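You operate a simulated robot arm through the tools that you are given. There is no shell and no other tool. Be economical: measure what you need, move in short steps, check, and stop when the job is done.

Carry out the task below with a simulated robot arm. There is one attempt and no reset: what you move stays moved.

Task
Switch the bath off, dial back to 30, move the teal cup to the purple mat and close the lid.
Fine: switch OFF first; leave the other cups; leave the drain switch and the teal button. Set down upright: what you pick out.

The check looks at the end state, three seconds after you hand in, the way a careful person would. Anything else that was tipped, shoved, dropped, spilled or broken makes it a failure. Lids that push on must go on centred and level and be pressed home; caps that screw on are set level and turned clockwise until they are tight.

Robot
A 6-joint arm with a two-finger parallel gripper, fixed in place. Base frame: the origin is at the foot of the arm, x ahead of it, y to its left, z up; the work surface is at about z = 0.872. Lengths are in m, angles in degrees, forces in N, time in s.
With the tool pointing down near the work surface it reaches from about 0.24 to 0.64 m from the base axis. Its first joint turns from -66.0 to 66.0 degrees. Payload 2.7 kg.
The TCP is the grasp point between the finger pads, 0.023 m short of the fingertips. In the tool frame z runs along the fingers and y along their closing line. Largest opening 0.094 m; finger width 0.038, thickness 0.01; the body of the gripper, 0.054 by 0.096 m, starts 0.039 m behind the TCP.
Orientation is that of the tool frame in the base frame, as a unit quaternion [x, y, z, w]. With the fingers straight down and closing along the base's y, the tool's x points along the base's -x, its y along +y and its z along -z.

Tools
- The arm moves only by the tool jog_arm. Its argument "deltas" is a list of rows, each an object of numbers (a shift or turn left out is 0, a gripper value left out holds the last): "grip": the closure in counts, from 0 (fully open) to 255 (shut); "x", "y", "z": the shift along the tool's x, y, z in mm; "rx", "ry", "rz": the turn, a rotation vector about the tool's x, y, z in degrees. In form: [{"grip": .., "x": .., "y": .., "z": .., "rx": .., "ry": .., "rz": ..}, ...]. A call has 1 to 20 rows; each row shifts and turns the commanded pose from where the row before left it, along the tool's axes as they then stand. Each row takes 0.2 s and may step no farther than 0.05 m and 8.6 degrees from the row before; otherwise, or with a gripper value out of range, the whole call is refused. A pose out of reach is approached as far as the arm can. The call stops where the force on the tool passes 40 N (or 10 N more than at its start, if that is more) or the arm is blocked; 0.2 s more then pass. The fingers move at their own pace (about 0.045 m/s each) and stop on an object; they squeeze with about 40 N. The grip force told is the motor's: it shows also when the fingers shut on nothing. Time passes only in rows, and 0.2 s behind the last, so rows that do not move let the fingers close. The reply holds the time, the measured pose of the TCP, the force on the tool along the base axes, the opening and the grip force, in the units named above and with some noise, with the torque about the TCP (base axes, N m) and any sound that the robot's microphone picked up, and new pictures: "show" is both (left out), scene, wrist or none.
- Cameras (640 x 400 px; columns grow to the right, rows downward): "scene" is fixed at [0.0638, -0.4203, 1.4138]; the picture's right is [0.88, -0.48, 0.00], its down [-0.23, -0.43, -0.87] and it looks along [0.42, 0.77, -0.49] (base axes); focal length 314 px, centre (320, 200). "wrist" rides on the gripper at [0.086, 0.016, -0.075] in the tool frame; the picture's right is [-0.18, 0.98, 0.00], its down [-0.58, -0.11, -0.81] and it looks along [-0.79, -0.15, 0.59] (tool axes); focal length 243 px, centre (320, 200). There is no depth. A picture from a camera that has moved, and an enlarged one, comes with that camera's place and axes in the base frame and with its lens.
- enlarge(camera, box): a new picture of the part [left, top, right, bottom] of that camera's present view, enlarged. The clock stands still meanwhile.
- hand_in(): hands the job in; it is judged then, once.

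Work in short steps. Places have to be worked out from the pictures, the camera data and where the tool is seen: move nearer, look again, correct. Check each grasp and each placing, and mend what went wrong. You have 120 turns and 200 pictures in all, those below and enlarged ones among them. Open the gripper and draw the arm clear of the work before you hand the job in, unless the task says otherwise; then end with one line.

The tools are called after "Request:" as name(argument=value, ...) on one line, values as JSON. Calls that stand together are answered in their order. jog_arm: Moves the arm, as the interface text tells. Its arguments: {"type":"object","properties":{"deltas":{"type":"array","items":{"type":"object","properties":{"grip":{"type":"number"},"x":{"type":"number"},"y":{"type":"number"},"z":{"type":"number"},"rx":{"type":"number"},"ry":{"type":"number"},"rz":{"type":"number"}}}},"show":{"type":"string","enum":["both","scene","wrist","none"]}},"required":["deltas"]} The other tools are called the same way: enlarge (camera, box) takes an enlarged picture of a part of a camera's view; hand_in () hands the job in.

At the start:

```text
clock: 0.0
eef_pos: [0.3585, 0.1407, 1.2465]
ee_rot: [0.0, 1.0, 0.0, 0.0]
contact_force: [-0.4, 0.8, -0.3]
moment: [-0.01, 0.01, -0.01]
finger_gap: 0.0938
gripper_force: 0.1
```

scene: 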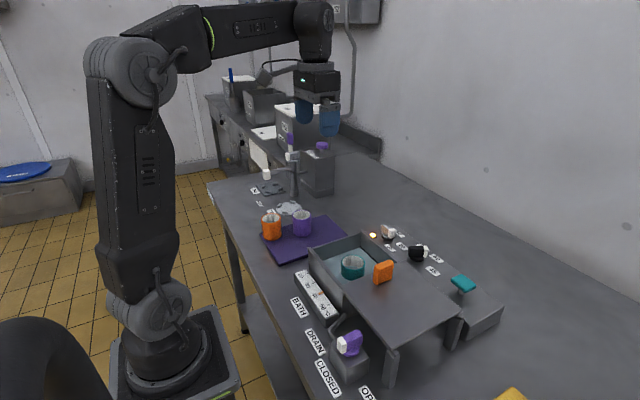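
wrist: 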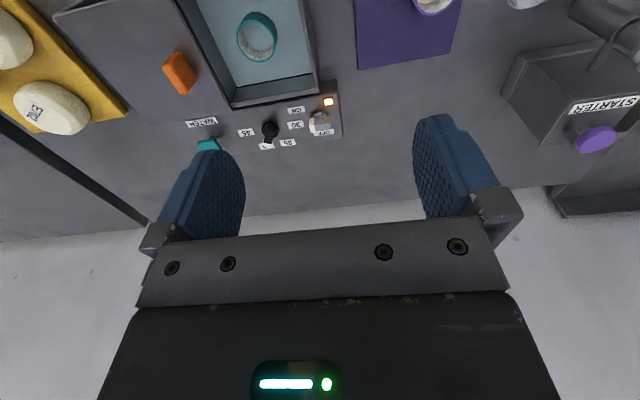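

I'll look closely at the bath and its controls first.

Request:
enlarge(camera="scene", box=[340, 210, 500, 310])

Request:
enlarge(camera="scene", box=[250, 200, 410, 300])

Request:
enlarge(camera="wrist", box=[140, 70, 380, 220])

Request:
enlarge(camera="scene", box=[270, 270, 510, 400])

```text
4.00 times, centred on (420, 260) of scene
camera zoom: at [0.0638, -0.4203, 1.4138], right [0.88, -0.48, 0.0], down [-0.23, -0.43, -0.87], along [0.42, 0.77, -0.49], focal length 1256 px, centre (-80, -40)
```

zoom: 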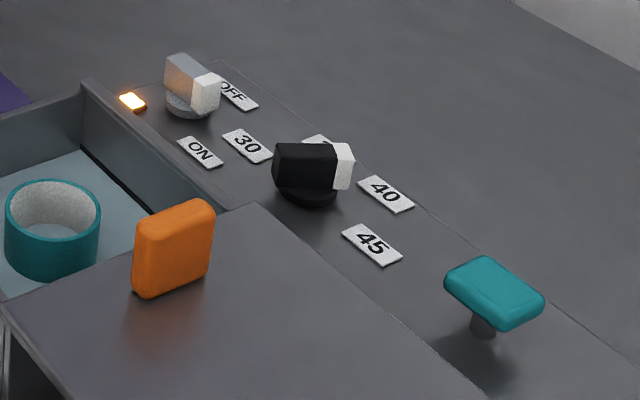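

```text
4.00 times, centred on (330, 250) of scene
camera zoom: at [0.0638, -0.4203, 1.4138], right [0.88, -0.48, 0.0], down [-0.23, -0.43, -0.87], along [0.42, 0.77, -0.49], focal length 1256 px, centre (280, 0)
```

zoom: 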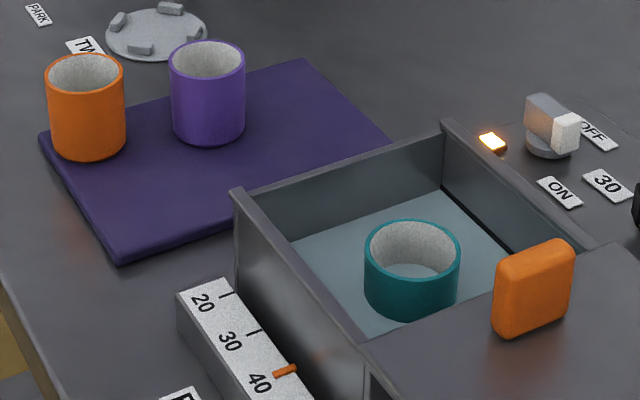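

```text
2.67 times, centred on (260, 145) of wrist
camera zoom: at [0.2705, 0.1587, 1.3219], right [0.18, 0.98, 0.0], down [0.58, -0.11, 0.81], along [0.79, -0.15, -0.59], focal length 647 px, centre (480, 347)
```

zoom: 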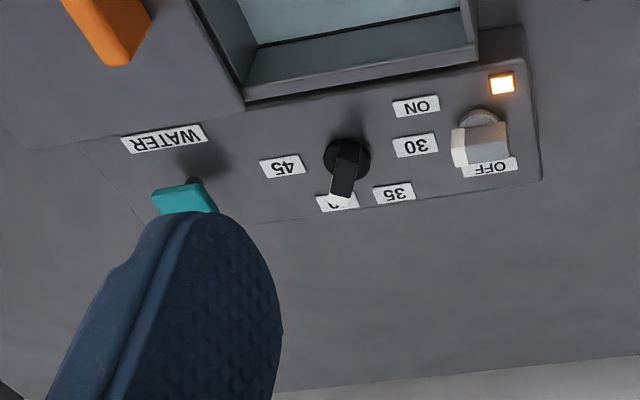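

```text
2.67 times, centred on (390, 335) of scene
camera zoom: at [0.0638, -0.4203, 1.4138], right [0.88, -0.48, 0.0], down [-0.23, -0.43, -0.87], along [0.42, 0.77, -0.49], focal length 837 px, centre (133, -160)
```

zoom: 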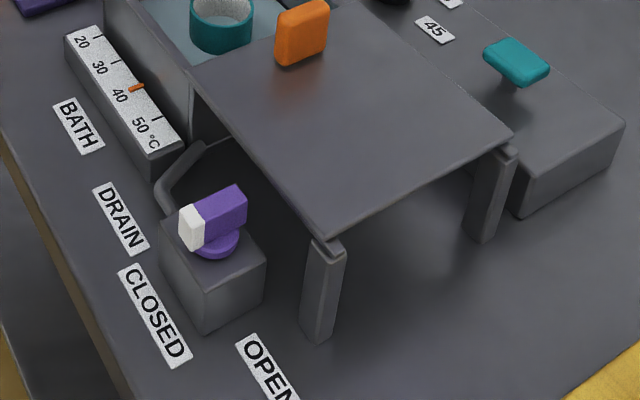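

The switch is ON (near x 0.55, y 0.107, z 0.91) with its light lit; the dial at (0.567, 0.0) points at 40. The teal cup is in the bath and the lid slides along y by its orange handle. I move closer over the switch to measure.

Request:
jog_arm(deltas=[{"x": -18, "y": -6, "z": 40}, {"x": -18, "y": -6, "z": 40}, {"x": -18, "y": -6, "z": 40}, {"x": -18, "y": -6, "z": 40}, {"x": -10, "y": -6, "z": 30}, {}], show="both")

```text
clock: 1.4
eef_pos: [0.4403, 0.1097, 1.0597]
ee_rot: [0.0, 1.0, 0.0, 0.001]
contact_force: [0.2, -0.1, -0.4]
moment: [0.0, -0.01, 0.01]
finger_gap: 0.094
gripper_force: 0.2
camera wrist: at [0.3528, 0.1275, 1.1328], right [0.18, 0.98, 0.0], down [0.58, -0.11, 0.81], along [0.79, -0.15, -0.59], focal length 243 px, centre (320, 200)
```

scene: 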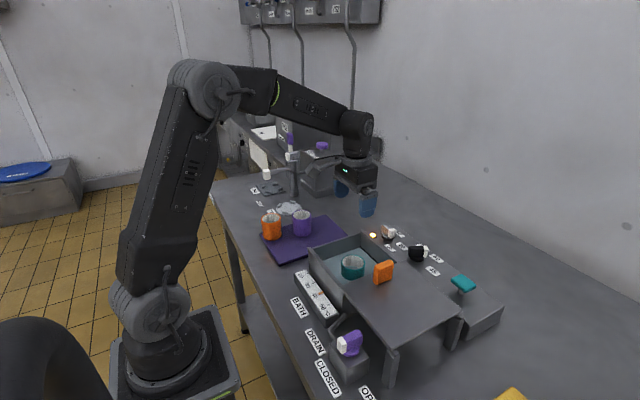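
wrist: 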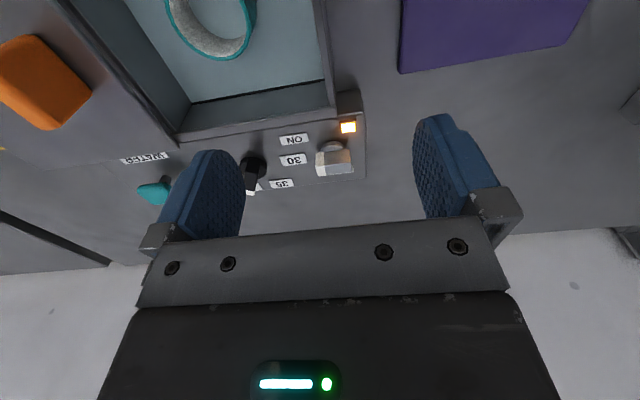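

Request:
enlarge(camera="wrist", box=[220, 90, 380, 190])

```text
4.00 times, centred on (300, 140) of wrist
camera zoom: at [0.3528, 0.1275, 1.1328], right [0.18, 0.98, 0.0], down [0.58, -0.11, 0.81], along [0.79, -0.15, -0.59], focal length 970 px, centre (400, 440)
```

zoom: 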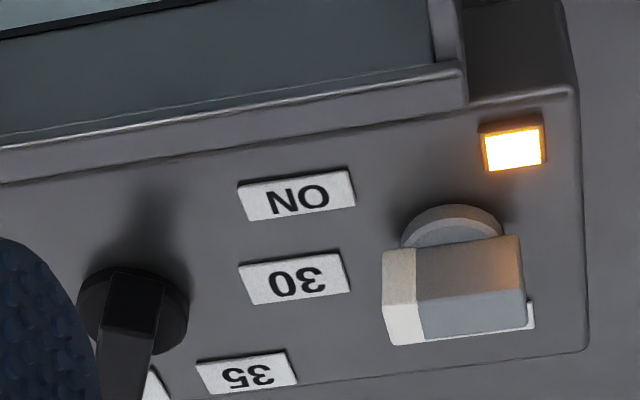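

The switch bar lies along y (white end toward −y), centred about (0.553, 0.105), top near z 0.94. I turn the tool so that its fingers close along x and look from the +y side, fingers partly closed.

Request:
jog_arm(deltas=[{"rz": 8.2, "grip": 130}, {"rz": 8.2}, {"rz": 8.2}, {"rz": 8.2}, {"rz": 8.2}, {"rz": 8.2}, {"rz": 8.2}, {"rz": 8.2}, {"rz": 8.2}, {"rz": 8.2}, {"rz": 8}, {"y": 38, "x": -1}, {"y": 38, "x": -2}, {"y": 36}, {"z": 25}, {}], show="both")

```text
clock: 4.8
eef_pos: [0.5536, 0.1065, 1.0336]
ee_rot: [0.708, 0.707, 0.0, 0.001]
contact_force: [0.5, -0.5, 0.8]
moment: [0.02, 0.01, -0.03]
finger_gap: 0.0461
gripper_force: 0.0
camera wrist: at [0.5685, 0.1942, 1.1072], right [0.98, -0.18, 0.0], down [-0.11, -0.58, 0.81], along [-0.15, -0.79, -0.59], focal length 243 px, centre (320, 200)
```

scene: 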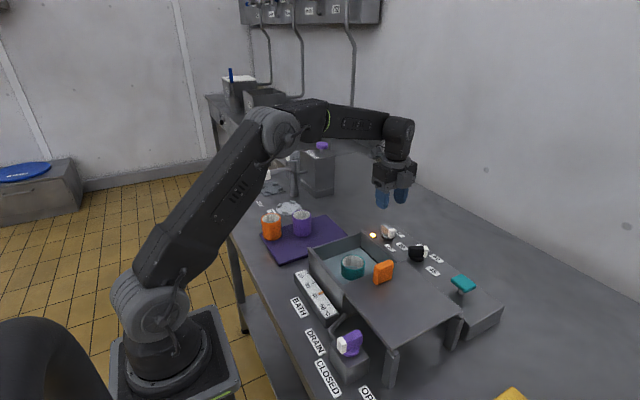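
wrist: 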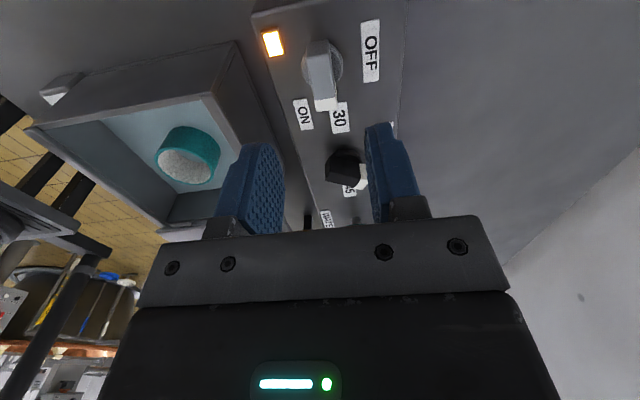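

Request:
enlarge(camera="wrist", box=[240, 10, 400, 110])

Request:
enlarge(camera="wrist", box=[280, 80, 440, 180])

```text
4.00 times, centred on (320, 60) of wrist
camera zoom: at [0.5685, 0.1942, 1.1072], right [0.98, -0.18, 0.0], down [-0.11, -0.58, 0.81], along [-0.15, -0.79, -0.59], focal length 970 px, centre (320, 760)
```

zoom: 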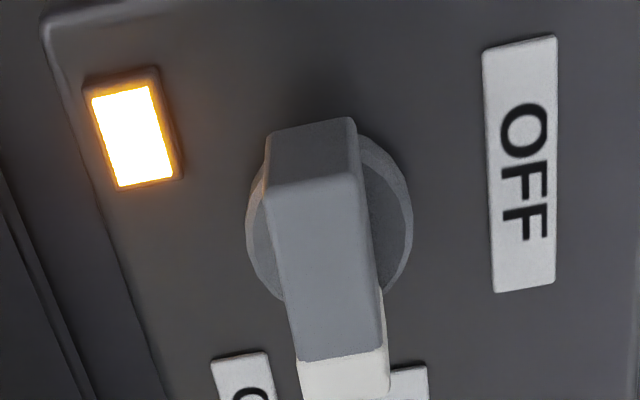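

```text
4.00 times, centred on (360, 130) of wrist
camera zoom: at [0.5685, 0.1942, 1.1072], right [0.98, -0.18, 0.0], down [-0.11, -0.58, 0.81], along [-0.15, -0.79, -0.59], focal length 970 px, centre (160, 480)
```

zoom: 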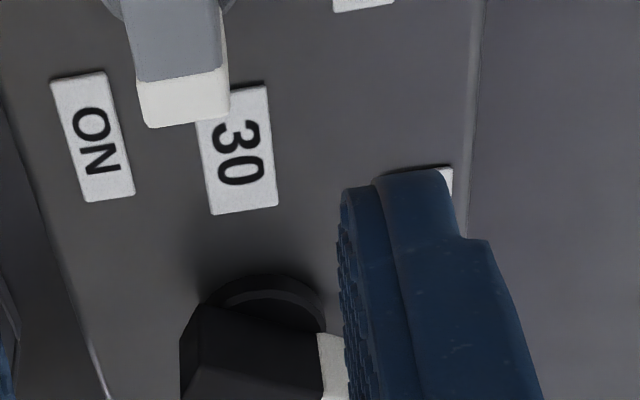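

The switch bar is at (0.554, 0.105), 16 mm thick, directly beneath the TCP. I descend, with the fingertips stopping just above the panel, then close.

Request:
jog_arm(deltas=[{"z": 30, "x": -1.5}, {"z": 30}, {"z": 20}, {"z": 10}, {"z": 5}, {"grip": 180}, {"grip": 255}, {}, {}], show="both")

```text
clock: 6.8
eef_pos: [0.555, 0.1055, 0.9374]
ee_rot: [0.707, 0.707, 0.003, 0.002]
contact_force: [30.3, 1.3, -12.8]
moment: [-0.39, -0.19, 0.0]
finger_gap: 0.0303
gripper_force: 45.2
camera wrist: at [0.5694, 0.193, 1.0115], right [0.98, -0.18, 0.01], down [-0.11, -0.58, 0.81], along [-0.14, -0.79, -0.59], focal length 243 px, centre (320, 200)
```

scene: 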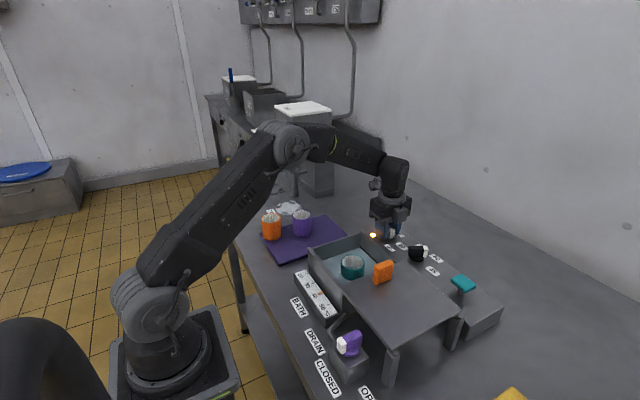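
wrist: 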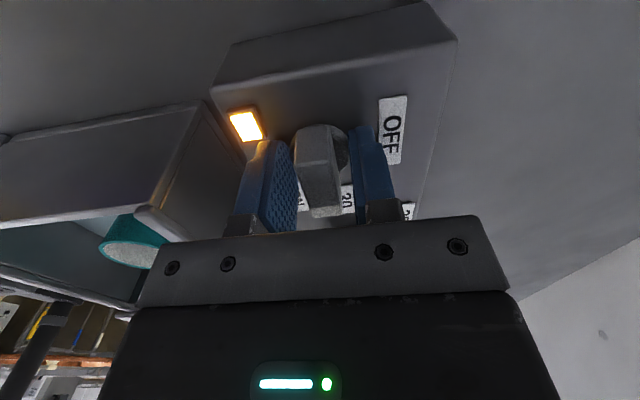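

The gap of 30 mm shows that the fingertips closed on the round base, not on the bar. I reopen, lift 9 mm and close again.

Request:
jog_arm(deltas=[{"grip": 130}, {"grip": 130}, {"z": -9, "y": -1.5}, {}, {"grip": 190}, {"grip": 255}, {}, {}], show="wrist")

```text
clock: 8.7
eef_pos: [0.5558, 0.1056, 0.9467]
ee_rot: [0.707, 0.707, 0.006, 0.005]
contact_force: [11.7, 2.9, -5.7]
moment: [-0.17, 0.53, 0.02]
finger_gap: 0.0159
gripper_force: 45.3
stopped in row 8: the force on the tool passed its limit at 44 N (the readings are from after the stop); the commanded pose is now the measured one
camera wrist: at [0.5687, 0.1933, 1.0211], right [0.98, -0.18, 0.01], down [-0.12, -0.58, 0.8], along [-0.14, -0.79, -0.59], focal length 243 px, centre (320, 200)
```

wrist: 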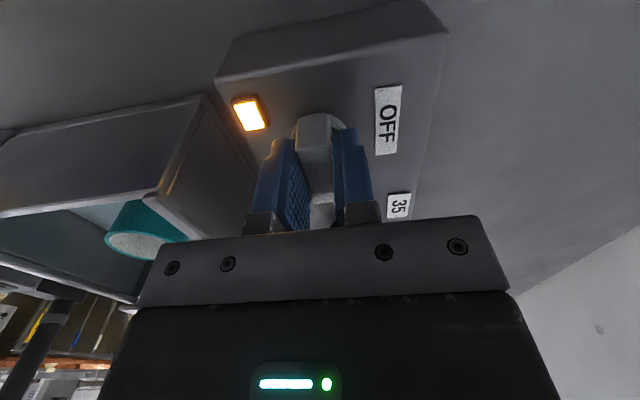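

The bar is gripped (15.9 mm). I turn it counter-clockwise from above toward OFF, checking partway.

Request:
jog_arm(deltas=[{"rz": -6}, {"rz": -6}, {"rz": -6}, {"rz": -6}, {"rz": -6}], show="wrist")

```text
clock: 9.9
eef_pos: [0.5545, 0.1053, 0.9484]
ee_rot: [0.5, 0.866, 0.004, 0.005]
contact_force: [21.3, -0.8, -8.7]
moment: [0.84, 1.18, -0.04]
finger_gap: 0.016
gripper_force: 45.2
camera wrist: at [0.5229, 0.1897, 1.0204], right [0.94, 0.33, 0.01], down [0.19, -0.56, 0.81], along [0.28, -0.76, -0.59], focal length 243 px, centre (320, 200)
```

wrist: 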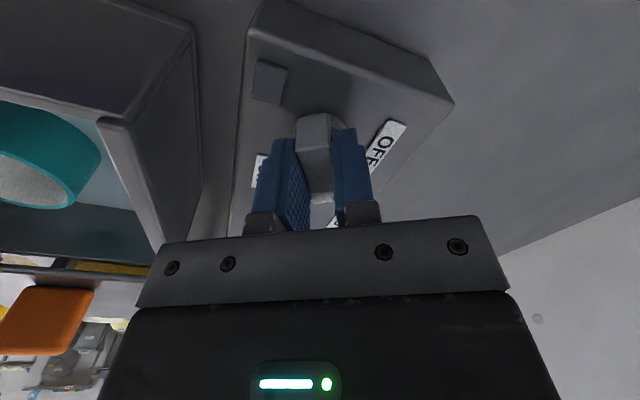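

The light went out. I continue turning toward the OFF label while watching the torque.

Request:
jog_arm(deltas=[{"rz": -6}, {"rz": -6}, {"rz": -6}, {"rz": -6}, {"rz": -6}], show="wrist")

```text
clock: 11.1
eef_pos: [0.5543, 0.105, 0.9475]
ee_rot: [0.258, 0.966, 0.002, 0.006]
contact_force: [14.6, -2.1, -5.7]
moment: [-0.29, 0.54, -0.01]
finger_gap: 0.0158
gripper_force: 45.3
camera wrist: at [0.4851, 0.1637, 1.02], right [0.65, 0.76, 0.01], down [0.44, -0.38, 0.81], along [0.62, -0.52, -0.58], focal length 243 px, centre (320, 200)
```

wrist: 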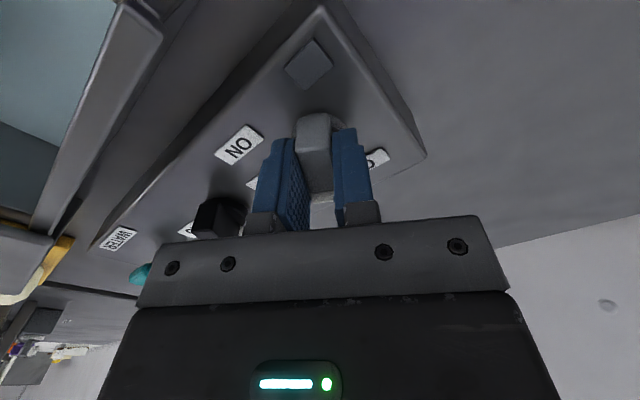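

Request:
jog_arm(deltas=[{"rz": -6}, {"rz": -6}, {"rz": -6}, {"rz": -6}, {"rz": -6}], show="wrist")

```text
clock: 12.3
eef_pos: [0.5539, 0.1049, 0.9475]
ee_rot: [-0.001, 1.0, 0.0, 0.006]
contact_force: [-8.8, -7.4, 6.7]
moment: [0.01, 0.02, -0.15]
finger_gap: 0.0159
gripper_force: 45.3
camera wrist: at [0.4655, 0.1221, 1.0198], right [0.18, 0.98, 0.0], down [0.57, -0.11, 0.81], along [0.8, -0.15, -0.58], focal length 243 px, centre (320, 200)
```

wrist: 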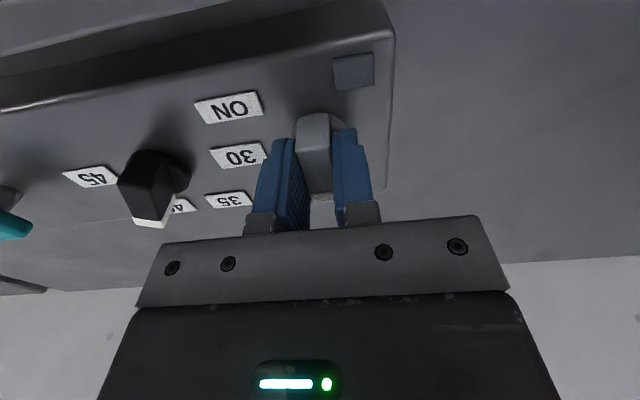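

The bar now points +x at OFF and a little resisting torque appears. I release, lift and check.

Request:
jog_arm(deltas=[{"grip": 180}, {"grip": 130}, {"grip": 130}, {"z": -30}, {"z": -40}, {"x": 30}, {}], show="both")

Request:
enlarge(camera="wrist", box=[160, 70, 400, 220])

Request:
enlarge(camera="scene", box=[340, 210, 500, 310])

```text
clock: 13.9
eef_pos: [0.5214, 0.1049, 1.0157]
ee_rot: [0.0, 1.0, 0.002, 0.007]
contact_force: [-0.2, -0.1, 0.6]
moment: [0.02, 0.01, 0.01]
finger_gap: 0.0461
gripper_force: 0.0
camera wrist: at [0.4332, 0.1227, 1.0884], right [0.18, 0.98, 0.0], down [0.57, -0.11, 0.81], along [0.8, -0.15, -0.58], focal length 243 px, centre (320, 200)
```

scene: 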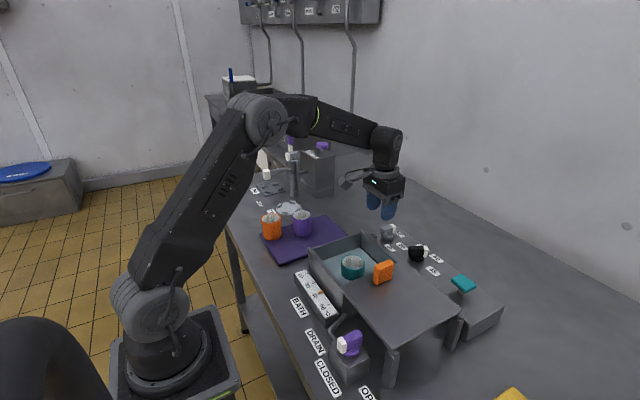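
wrist: 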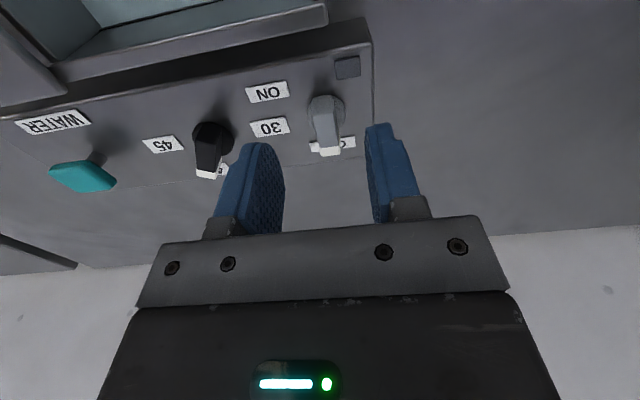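

```text
2.67 times, centred on (280, 145) of wrist
camera zoom: at [0.4332, 0.1227, 1.0884], right [0.18, 0.98, 0.0], down [0.57, -0.11, 0.81], along [0.8, -0.15, -0.58], focal length 647 px, centre (427, 347)
```

zoom: 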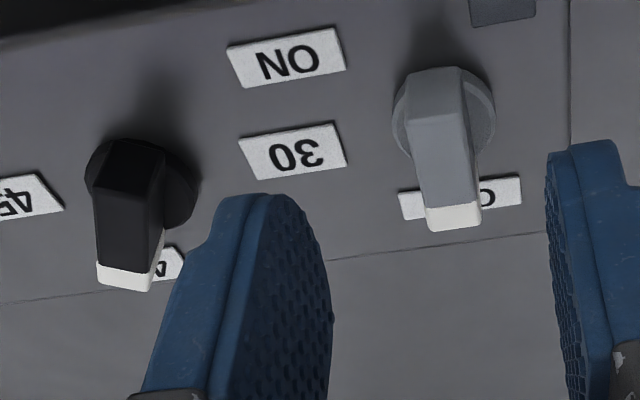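

```text
4.00 times, centred on (420, 260) of scene
camera zoom: at [0.0637, -0.4203, 1.4138], right [0.88, -0.48, 0.0], down [-0.23, -0.43, -0.87], along [0.42, 0.77, -0.49], focal length 1256 px, centre (-80, -40)
```

zoom: 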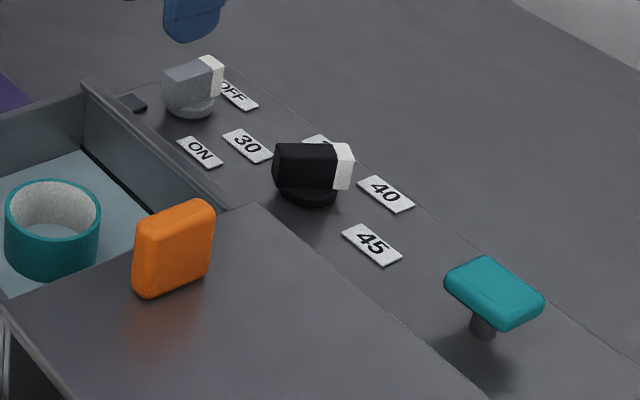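

The switch is OFF and the light is out. The dial is at about (0.5625, −0.001), pointer at about −30° (40), with 30 at +90°, so it needs a 120° counter-clockwise turn. I move above it, angled to its bar.

Request:
jog_arm(deltas=[{"x": -8, "y": -36}, {"x": -8, "y": -35}, {"x": -8, "y": -35}, {"x": -8.5}, {"x": -8.5}, {"rz": 8}, {"rz": 8}, {"rz": 7}, {"rz": 7}, {}], show="wrist")

Request:
enlarge(camera="wrist", box=[240, 20, 400, 120])

```text
clock: 16.1
eef_pos: [0.5649, -0.0007, 1.018]
ee_rot: [0.26, 0.966, 0.001, 0.006]
contact_force: [-0.4, 0.8, 0.2]
moment: [0.02, 0.02, 0.02]
finger_gap: 0.0464
gripper_force: 0.1
camera wrist: at [0.4952, 0.058, 1.0903], right [0.65, 0.76, 0.01], down [0.44, -0.39, 0.81], along [0.62, -0.53, -0.58], focal length 243 px, centre (320, 200)
```

wrist: 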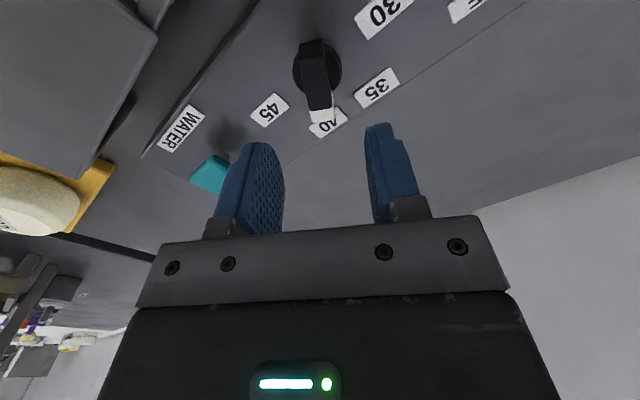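

```text
4.00 times, centred on (320, 70) of wrist
camera zoom: at [0.4952, 0.058, 1.0903], right [0.65, 0.76, 0.01], down [0.44, -0.39, 0.81], along [0.62, -0.53, -0.58], focal length 970 px, centre (320, 720)
```

zoom: 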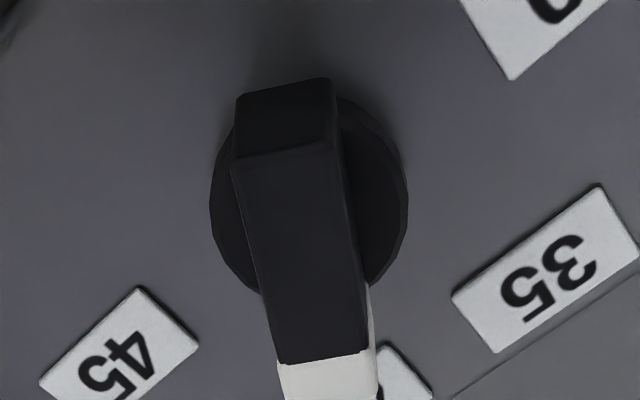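

The bar's centre is about (0.561, 0.0005) with direction −30.6°; I correct by 3.5 mm, descend to z 0.947 and grip it.

Request:
jog_arm(deltas=[{"x": 3.5, "y": -1}, {"z": 30}, {"z": 25}, {"z": 16}, {}, {"grip": 190}, {"grip": 255}, {}, {}], show="wrist")

```text
clock: 18.1
eef_pos: [0.5612, -0.0, 0.9471]
ee_rot: [0.259, 0.966, 0.002, 0.006]
contact_force: [3.6, 2.9, -1.9]
moment: [-0.7, 0.36, -0.01]
finger_gap: 0.0158
gripper_force: 44.9
camera wrist: at [0.4929, 0.0583, 1.0196], right [0.65, 0.76, 0.01], down [0.44, -0.39, 0.81], along [0.62, -0.52, -0.58], focal length 243 px, centre (320, 200)
```

wrist: 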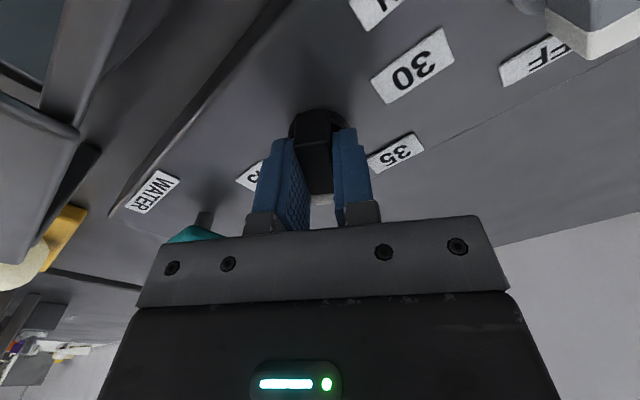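

Gripped well. I turn counter-clockwise 60° first.

Request:
jog_arm(deltas=[{"rz": -6}, {"rz": -6}, {"rz": -6}, {"rz": -6}, {"rz": -6}, {"rz": -6}, {"rz": -6}, {"rz": -6}, {"rz": -6}, {"rz": -6}], show="wrist")

```text
clock: 20.3
eef_pos: [0.5628, 0.0004, 0.946]
ee_rot: [-0.259, 0.966, -0.001, 0.008]
contact_force: [6.1, -5.5, -4.1]
moment: [1.31, -0.89, -0.03]
finger_gap: 0.0157
gripper_force: 45.0
camera wrist: at [0.4766, -0.0284, 1.0191], right [-0.33, 0.94, 0.0], down [0.55, 0.2, 0.81], along [0.77, 0.27, -0.58], focal length 243 px, centre (320, 200)
```

wrist: 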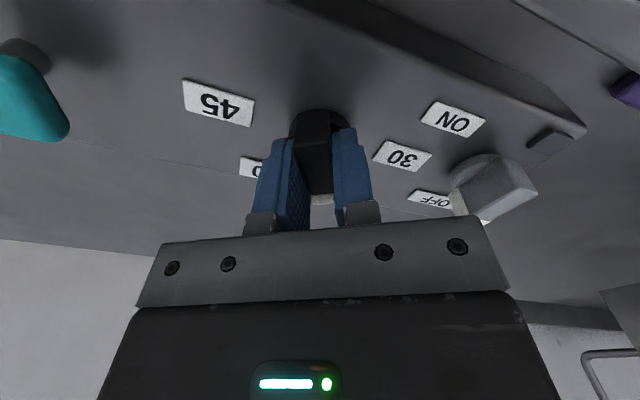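

Request:
jog_arm(deltas=[{"rz": -6}, {"rz": -6}, {"rz": -6}, {"rz": -6}, {"rz": -6}, {"rz": -6}, {"rz": -6}, {"rz": -6}, {"rz": -6}, {"rz": -5}], show="wrist")

```text
clock: 22.5
eef_pos: [0.5612, -0.0012, 0.947]
ee_rot: [-0.702, 0.712, -0.005, 0.004]
contact_force: [5.8, -14.7, 6.1]
moment: [1.2, 0.82, 0.04]
finger_gap: 0.016
gripper_force: 44.9
camera wrist: at [0.5421, -0.0851, 1.0202], right [-0.98, 0.2, -0.01], down [0.11, 0.58, 0.81], along [0.17, 0.79, -0.59], focal length 243 px, centre (320, 200)
```

wrist: 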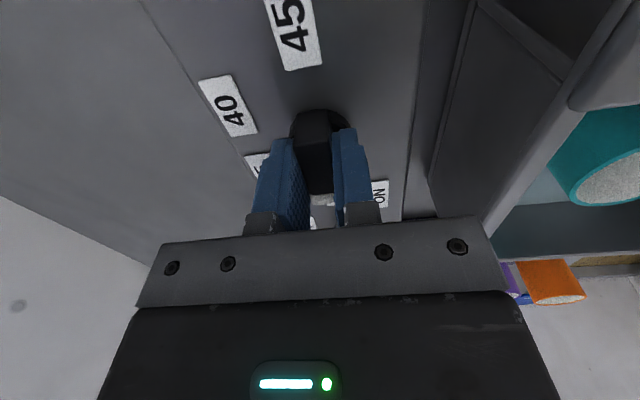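

The dial now points at +y. I release, lift and check it against the 30 label.

Request:
jog_arm(deltas=[{"grip": 180}, {"grip": 130}, {"grip": 130}, {"z": -30}, {"z": -40}, {"x": 25, "z": -10}, {}], show="both")

Request:
enlarge(camera="wrist", box=[240, 40, 400, 140])

Request:
enlarge(camera="scene", box=[340, 210, 500, 310])

```text
clock: 24.1
eef_pos: [0.5565, -0.0246, 1.0268]
ee_rot: [-0.701, 0.713, -0.004, 0.006]
contact_force: [0.5, 0.2, 0.9]
moment: [0.0, -0.03, -0.01]
finger_gap: 0.0462
gripper_force: 0.0
camera wrist: at [0.5384, -0.1098, 1.0994], right [-0.98, 0.2, -0.01], down [0.11, 0.58, 0.81], along [0.17, 0.79, -0.59], focal length 243 px, centre (320, 200)
```

scene: 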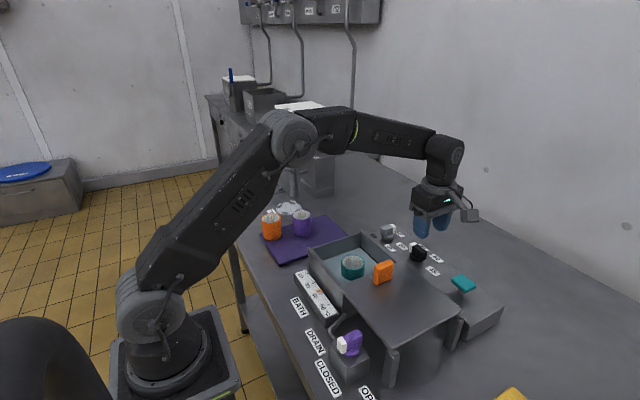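
wrist: 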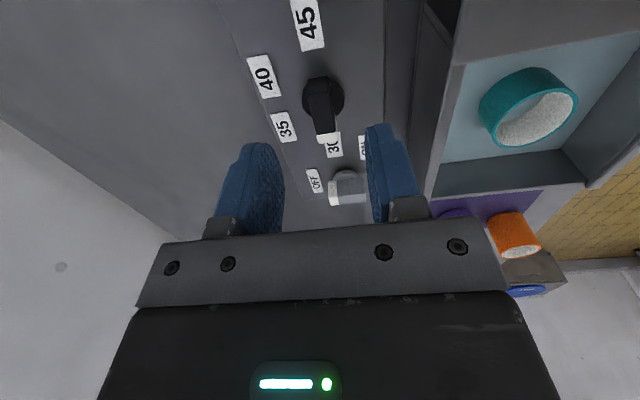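

```text
4.00 times, centred on (320, 90) of wrist
camera zoom: at [0.5384, -0.1098, 1.0994], right [-0.98, 0.2, -0.01], down [0.11, 0.58, 0.81], along [0.17, 0.79, -0.59], focal length 970 px, centre (320, 640)
```

zoom: 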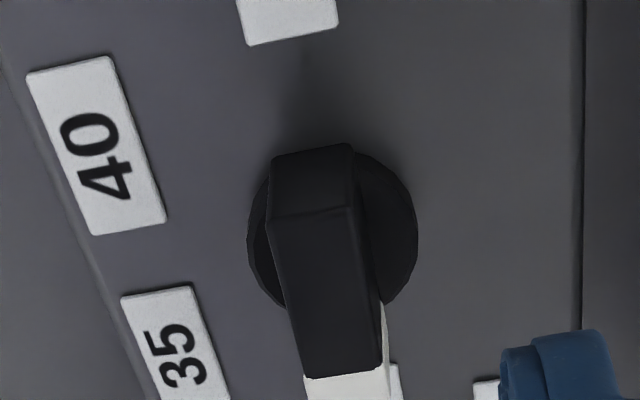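

```text
4.00 times, centred on (420, 260) of scene
camera zoom: at [0.0637, -0.4203, 1.4138], right [0.88, -0.48, 0.0], down [-0.23, -0.43, -0.87], along [0.42, 0.77, -0.49], focal length 1256 px, centre (-80, -40)
```

zoom: 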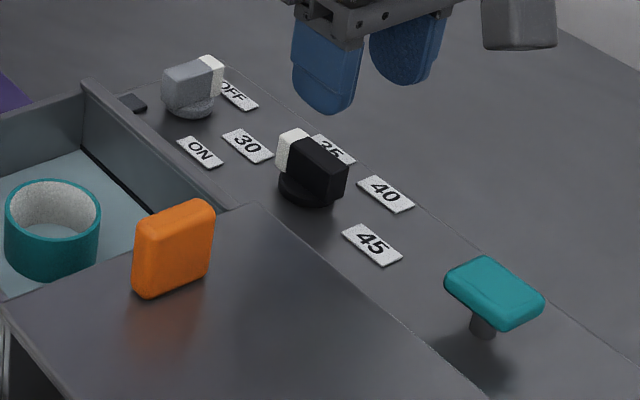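

The switch is at OFF and the dial at 30. Now for the cup: I rise, turn the tool back and go above the bath to look straight in.

Request:
jog_arm(deltas=[{"z": -40}, {"z": -40}, {"rz": 8.1}, {"rz": 8.1}, {"rz": 8.1}, {"rz": 8.1}, {"rz": 8.1}, {"rz": 8.1}, {"rz": 8.1}, {"rz": 8.1}, {"rz": 8.1}, {"rz": 8.1}, {"rz": 8}, {"x": 40, "y": 17}, {"x": 40, "y": 17}, {"x": 40, "y": 18}, {"x": 38, "y": 18}, {}], show="both")

Request:
enlarge(camera="wrist", box=[160, 0, 480, 200])

```text
clock: 27.9
eef_pos: [0.3993, 0.049, 1.1032]
ee_rot: [0.0, 1.0, 0.001, 0.006]
contact_force: [0.2, -0.3, 0.0]
moment: [0.02, 0.0, 0.04]
finger_gap: 0.0459
gripper_force: 0.1
camera wrist: at [0.3115, 0.0654, 1.1754], right [0.18, 0.98, 0.0], down [0.57, -0.11, 0.81], along [0.8, -0.15, -0.58], focal length 243 px, centre (320, 200)
```

scene: 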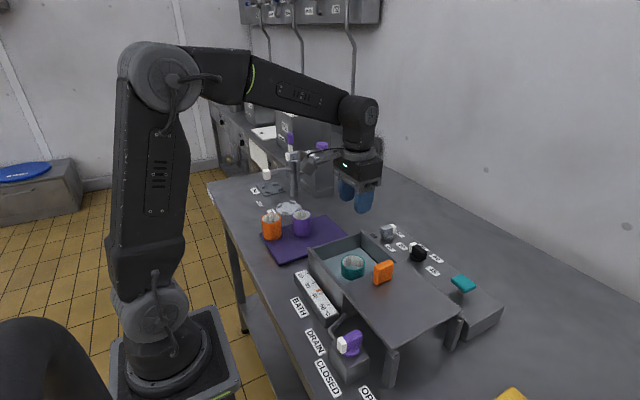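
wrist: 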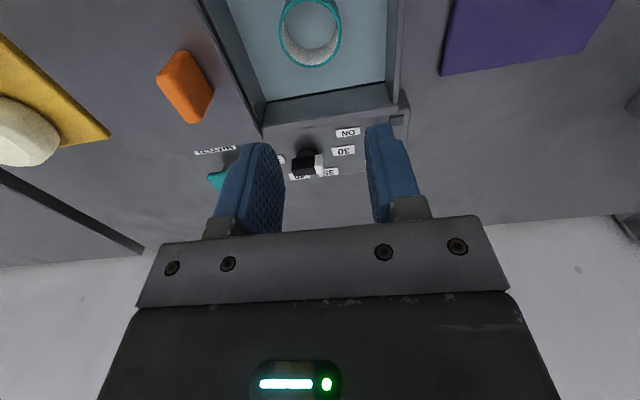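

```text
2.00 times, centred on (320, 100) of wrist
camera zoom: at [0.3115, 0.0654, 1.1754], right [0.18, 0.98, 0.0], down [0.57, -0.11, 0.81], along [0.8, -0.15, -0.58], focal length 485 px, centre (320, 400)
```

zoom: 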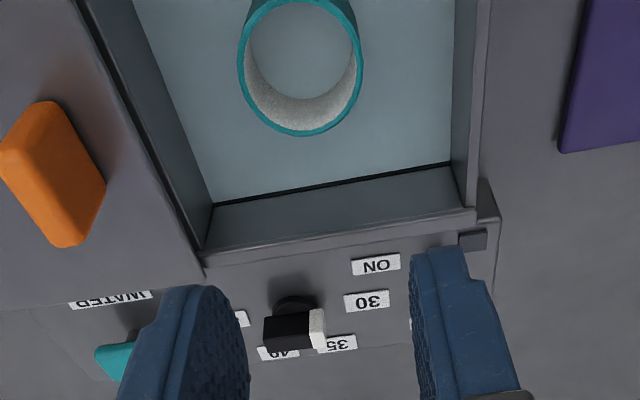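

The cup rim centre is at (0.398, 0.0415), diameter about 55 mm, rim z near 0.93; the opening has room. I descend in two stages with the fingers open to 78 mm.

Request:
jog_arm(deltas=[{"grip": 43, "x": 1.3, "y": -7.5}, {"z": 35}, {"z": 35}, {"z": 35}, {"z": 25}, {}], show="both")

Request:
enlarge(camera="scene", box=[290, 200, 450, 300])

```text
clock: 29.3
eef_pos: [0.4006, 0.0373, 0.9736]
ee_rot: [-0.001, 1.0, 0.001, 0.007]
contact_force: [0.6, -0.6, -0.2]
moment: [0.0, 0.01, 0.01]
finger_gap: 0.078
gripper_force: 0.1
camera wrist: at [0.312, 0.0562, 1.0464], right [0.18, 0.98, 0.0], down [0.57, -0.11, 0.81], along [0.8, -0.15, -0.58], focal length 243 px, centre (320, 200)
```

scene: 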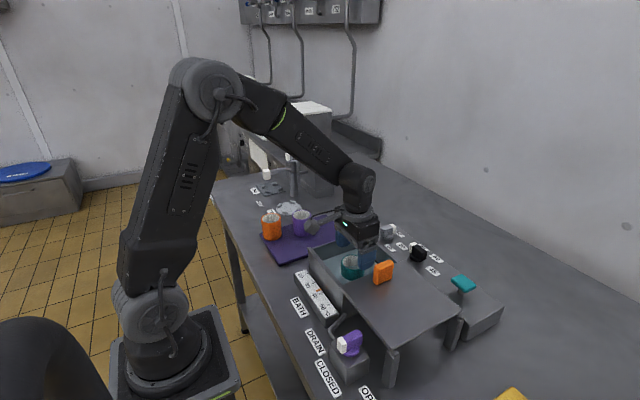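
wrist: 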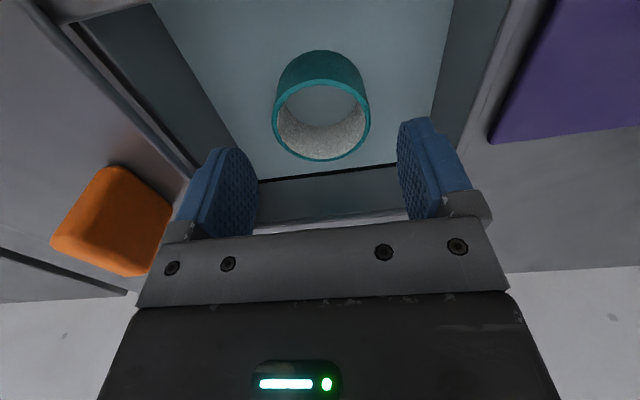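

```text
4.00 times, centred on (370, 250) of scene
camera zoom: at [0.0638, -0.4203, 1.4138], right [0.88, -0.48, 0.0], down [-0.23, -0.43, -0.87], along [0.42, 0.77, -0.49], focal length 1256 px, centre (120, 0)
```

zoom: 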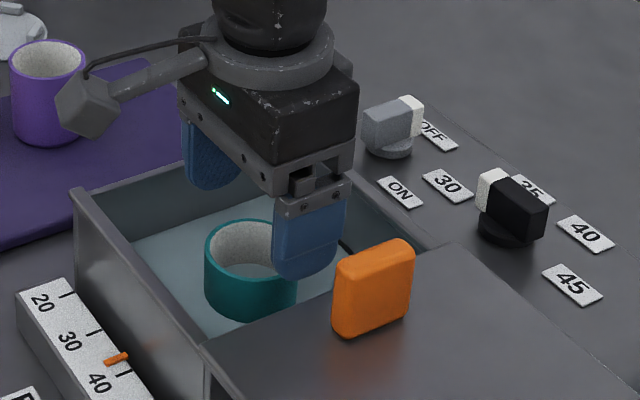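

Cup centre re-measured at (0.397, 0.041), rim z 0.931. I correct by 3–4 mm, descend to 0.918 and close.

Request:
jog_arm(deltas=[{"x": 3, "y": 4}, {"z": 20}, {"z": 20}, {"z": 15}, {}, {"grip": 80}, {"grip": 110}, {"grip": 140}, {"grip": 255}, {}], show="both")

```text
clock: 31.5
eef_pos: [0.3988, 0.0413, 0.9184]
ee_rot: [0.0, 1.0, 0.001, 0.006]
contact_force: [-0.7, -0.3, 0.1]
moment: [0.01, -0.02, -0.03]
finger_gap: 0.0536
gripper_force: 39.7
camera wrist: at [0.3102, 0.0594, 0.9908], right [0.18, 0.98, 0.0], down [0.57, -0.11, 0.81], along [0.8, -0.15, -0.58], focal length 243 px, centre (320, 200)
```

scene: 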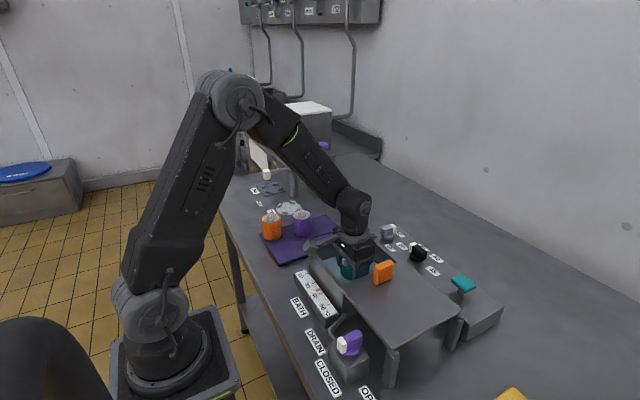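
wrist: 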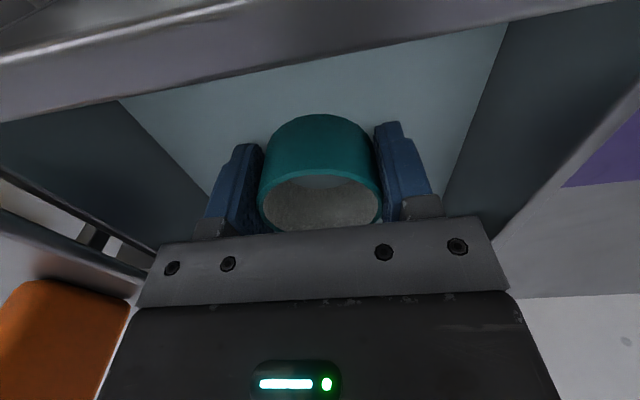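

The cup is held (53.6 mm, 40 N). I lift it slowly, straight and level.

Request:
jog_arm(deltas=[{"z": -5}, {"z": -10}, {"z": -15}, {"z": -20}, {"z": -20}, {"z": -20}, {"z": -20}, {"z": -10}, {}, {}], show="both")

Request:
enlarge(camera="scene", box=[250, 190, 410, 290])

```text
clock: 33.7
eef_pos: [0.3964, 0.0413, 1.0396]
ee_rot: [0.0, 1.0, 0.001, 0.008]
contact_force: [-0.1, -0.1, -0.4]
moment: [0.02, -0.02, 0.0]
finger_gap: 0.0536
gripper_force: 40.1
camera wrist: at [0.3089, 0.0588, 1.1121], right [0.18, 0.98, 0.0], down [0.57, -0.11, 0.81], along [0.8, -0.15, -0.58], focal length 243 px, centre (320, 200)
```

scene: 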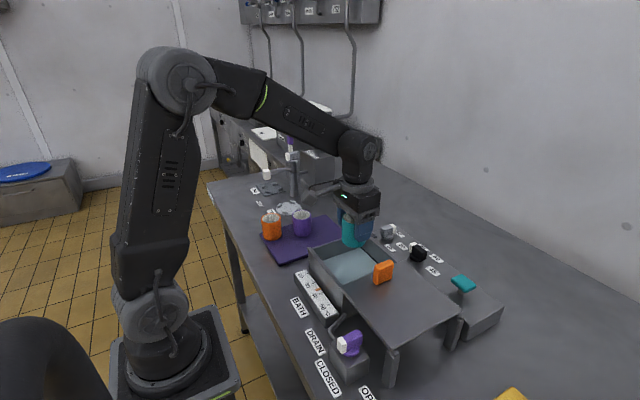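
wrist: 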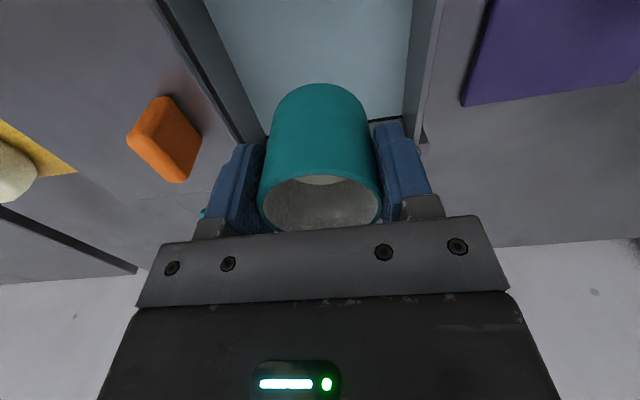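

```text
4.00 times, centred on (330, 240) of scene
camera zoom: at [0.0638, -0.4203, 1.4138], right [0.88, -0.48, 0.0], down [-0.23, -0.43, -0.87], along [0.42, 0.77, -0.49], focal length 1256 px, centre (280, 40)
```

zoom: 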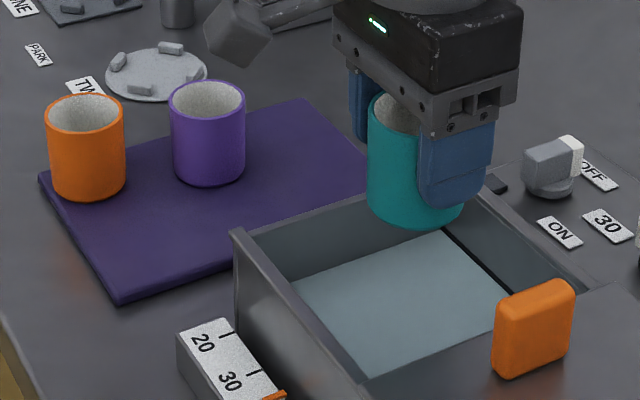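

The cup is taller than seen at first (it stood in water), hanging level. The purple cup is at (0.388, 0.288) and the orange at (0.303, 0.313), so I carry the teal cup to the free part of the mat at (0.447, 0.226).

Request:
jog_arm(deltas=[{"y": 12, "x": -3}, {"y": 20, "x": -6}, {"y": 24, "x": -6}, {"y": 24, "x": -7}, {"y": 24, "x": -7}, {"y": 24, "x": -7}, {"y": 24, "x": -6}, {"y": 20, "x": -5}, {"y": 13, "x": -3.5}, {}, {}], show="both")

Request:
enlarge(camera="scene", box=[250, 170, 410, 270])

```text
clock: 36.1
eef_pos: [0.4497, 0.2267, 1.0379]
ee_rot: [0.0, 1.0, 0.001, 0.007]
contact_force: [0.6, 0.0, -0.7]
moment: [0.02, -0.02, 0.0]
finger_gap: 0.0538
gripper_force: 40.3
camera wrist: at [0.3604, 0.2442, 1.1121], right [0.18, 0.98, 0.0], down [0.57, -0.11, 0.81], along [0.8, -0.15, -0.58], focal length 243 px, centre (320, 200)
```

scene: 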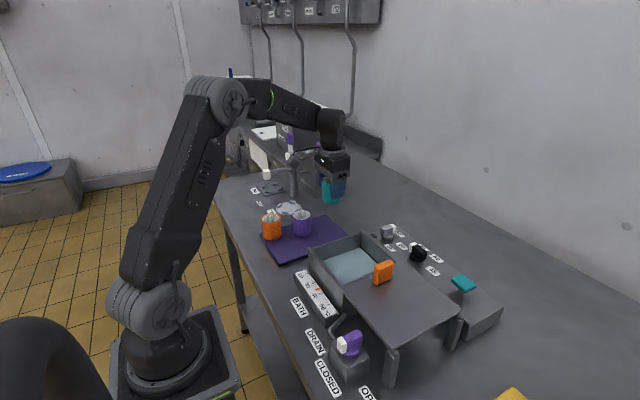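
wrist: 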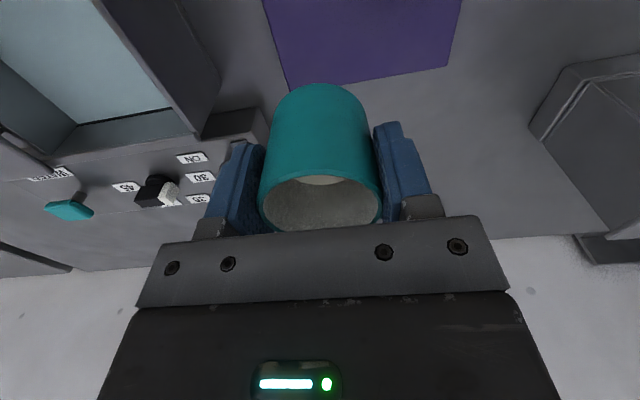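

```text
4.00 times, centred on (330, 220) of scene
camera zoom: at [0.0638, -0.4202, 1.4138], right [0.88, -0.48, 0.0], down [-0.23, -0.43, -0.87], along [0.42, 0.77, -0.49], focal length 1256 px, centre (280, 120)
```

zoom: 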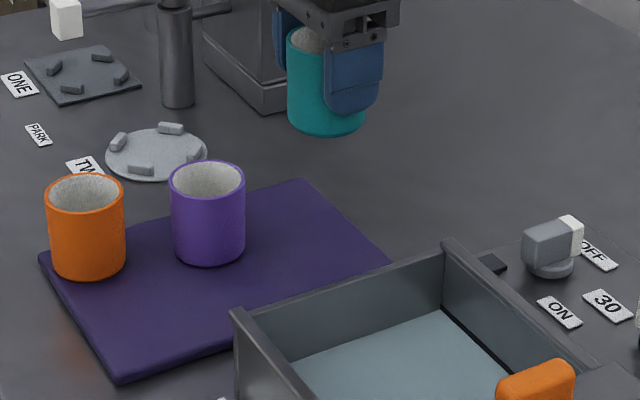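

From the wrist view the mat's corner is at (0.490, 0.187). I shift to about (0.443, 0.230) and descend to just above the mat.

Request:
jog_arm(deltas=[{"x": 6, "y": 3}, {"z": 25}, {"z": 25}, {"z": 25}, {"z": 20}, {"z": 10}, {}], show="both")

Request:
enlarge(camera="scene", box=[250, 190, 410, 290])

```text
clock: 37.7
eef_pos: [0.4441, 0.2293, 0.9344]
ee_rot: [0.0, 1.0, 0.001, 0.006]
contact_force: [0.5, 0.0, -1.4]
moment: [-0.03, 0.03, -0.01]
finger_gap: 0.0533
gripper_force: 39.9
camera wrist: at [0.3545, 0.2475, 1.0074], right [0.18, 0.98, 0.0], down [0.57, -0.11, 0.81], along [0.8, -0.15, -0.58], focal length 243 px, centre (320, 200)
```

scene: 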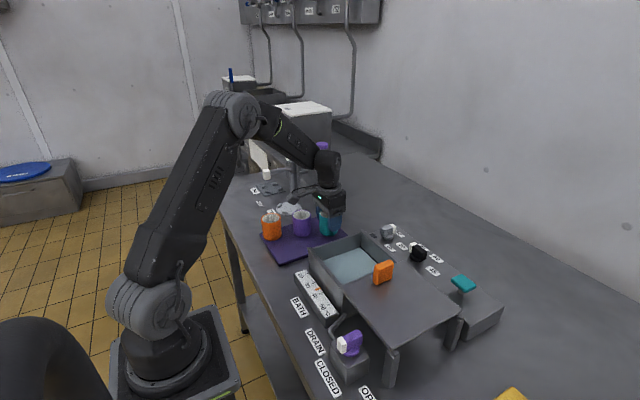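
wrist: 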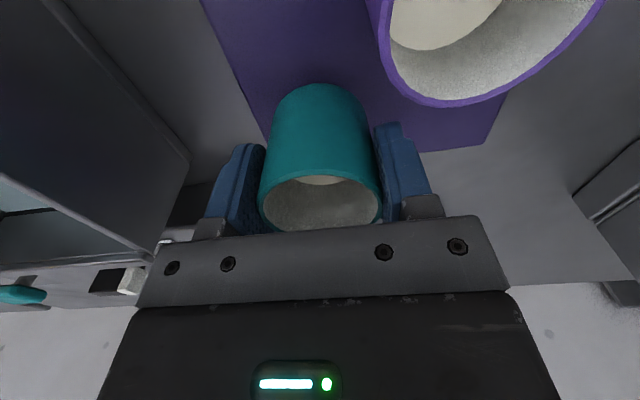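

```text
4.00 times, centred on (330, 240) of scene
camera zoom: at [0.0638, -0.4203, 1.4138], right [0.88, -0.48, 0.0], down [-0.23, -0.43, -0.87], along [0.42, 0.77, -0.49], focal length 1256 px, centre (280, 40)
```

zoom: 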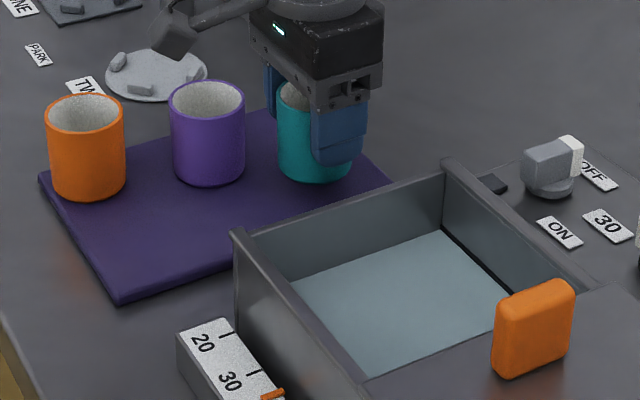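

The cup hangs clear of the purple one and is well inside the mat. I lower in small steps until contact shows.

Request:
jog_arm(deltas=[{"z": 3}, {"z": 3}, {"z": 3}, {"z": 2}, {}], show="none")

```text
clock: 38.9
eef_pos: [0.4443, 0.2302, 0.9254]
ee_rot: [0.0, 1.0, 0.001, 0.007]
contact_force: [-0.4, -0.6, -0.5]
moment: [0.0, -0.02, -0.01]
finger_gap: 0.0535
gripper_force: 39.2
```

Request:
jog_arm(deltas=[{"z": 1.5}, {"z": 1.5}, {"z": 1.5}, {}], show="none")

```text
clock: 39.9
eef_pos: [0.4427, 0.23, 0.9195]
ee_rot: [0.001, 1.0, 0.001, 0.007]
contact_force: [-0.5, 0.1, -1.5]
moment: [0.0, 0.0, -0.02]
finger_gap: 0.0533
gripper_force: 39.8
```

No contact yet; I continue in 1 mm steps.

Request:
jog_arm(deltas=[{"z": 1}, {"z": 1}, {"z": 1}, {}], show="none")

```text
clock: 40.9
eef_pos: [0.444, 0.2303, 0.9192]
ee_rot: [0.001, 1.0, 0.001, 0.008]
contact_force: [-3.6, -1.5, 12.0]
moment: [-0.11, 0.23, 0.0]
finger_gap: 0.0535
gripper_force: 40.5
```

Contact with the mat (12 N). I ease off 1 mm, open modestly and look.

Request:
jog_arm(deltas=[{"z": -1.5}, {"grip": 95}, {"grip": 60}, {"grip": 60}, {}], show="both")

```text
clock: 42.1
eef_pos: [0.4427, 0.2292, 0.9174]
ee_rot: [0.0, 1.0, 0.001, 0.007]
contact_force: [0.2, 0.7, -0.2]
moment: [0.02, -0.04, 0.02]
finger_gap: 0.0717
gripper_force: 0.1
camera wrist: at [0.355, 0.2474, 0.9905], right [0.18, 0.98, 0.0], down [0.57, -0.11, 0.81], along [0.8, -0.15, -0.58], focal length 243 px, centre (320, 200)
```

scene: 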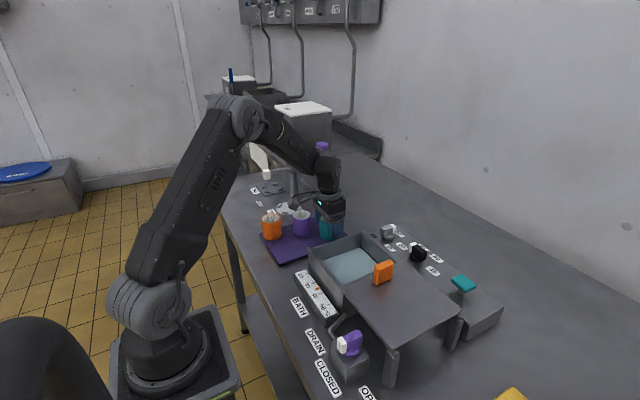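
wrist: 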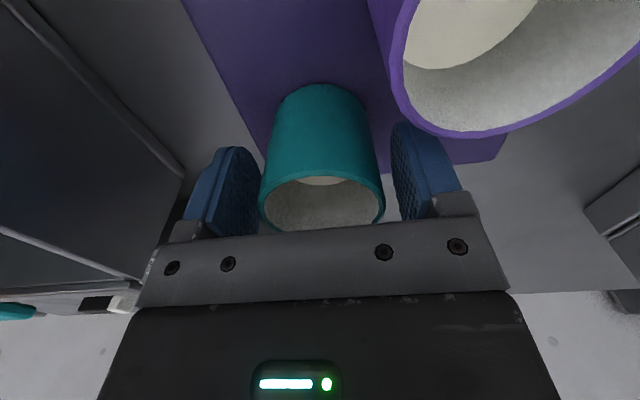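

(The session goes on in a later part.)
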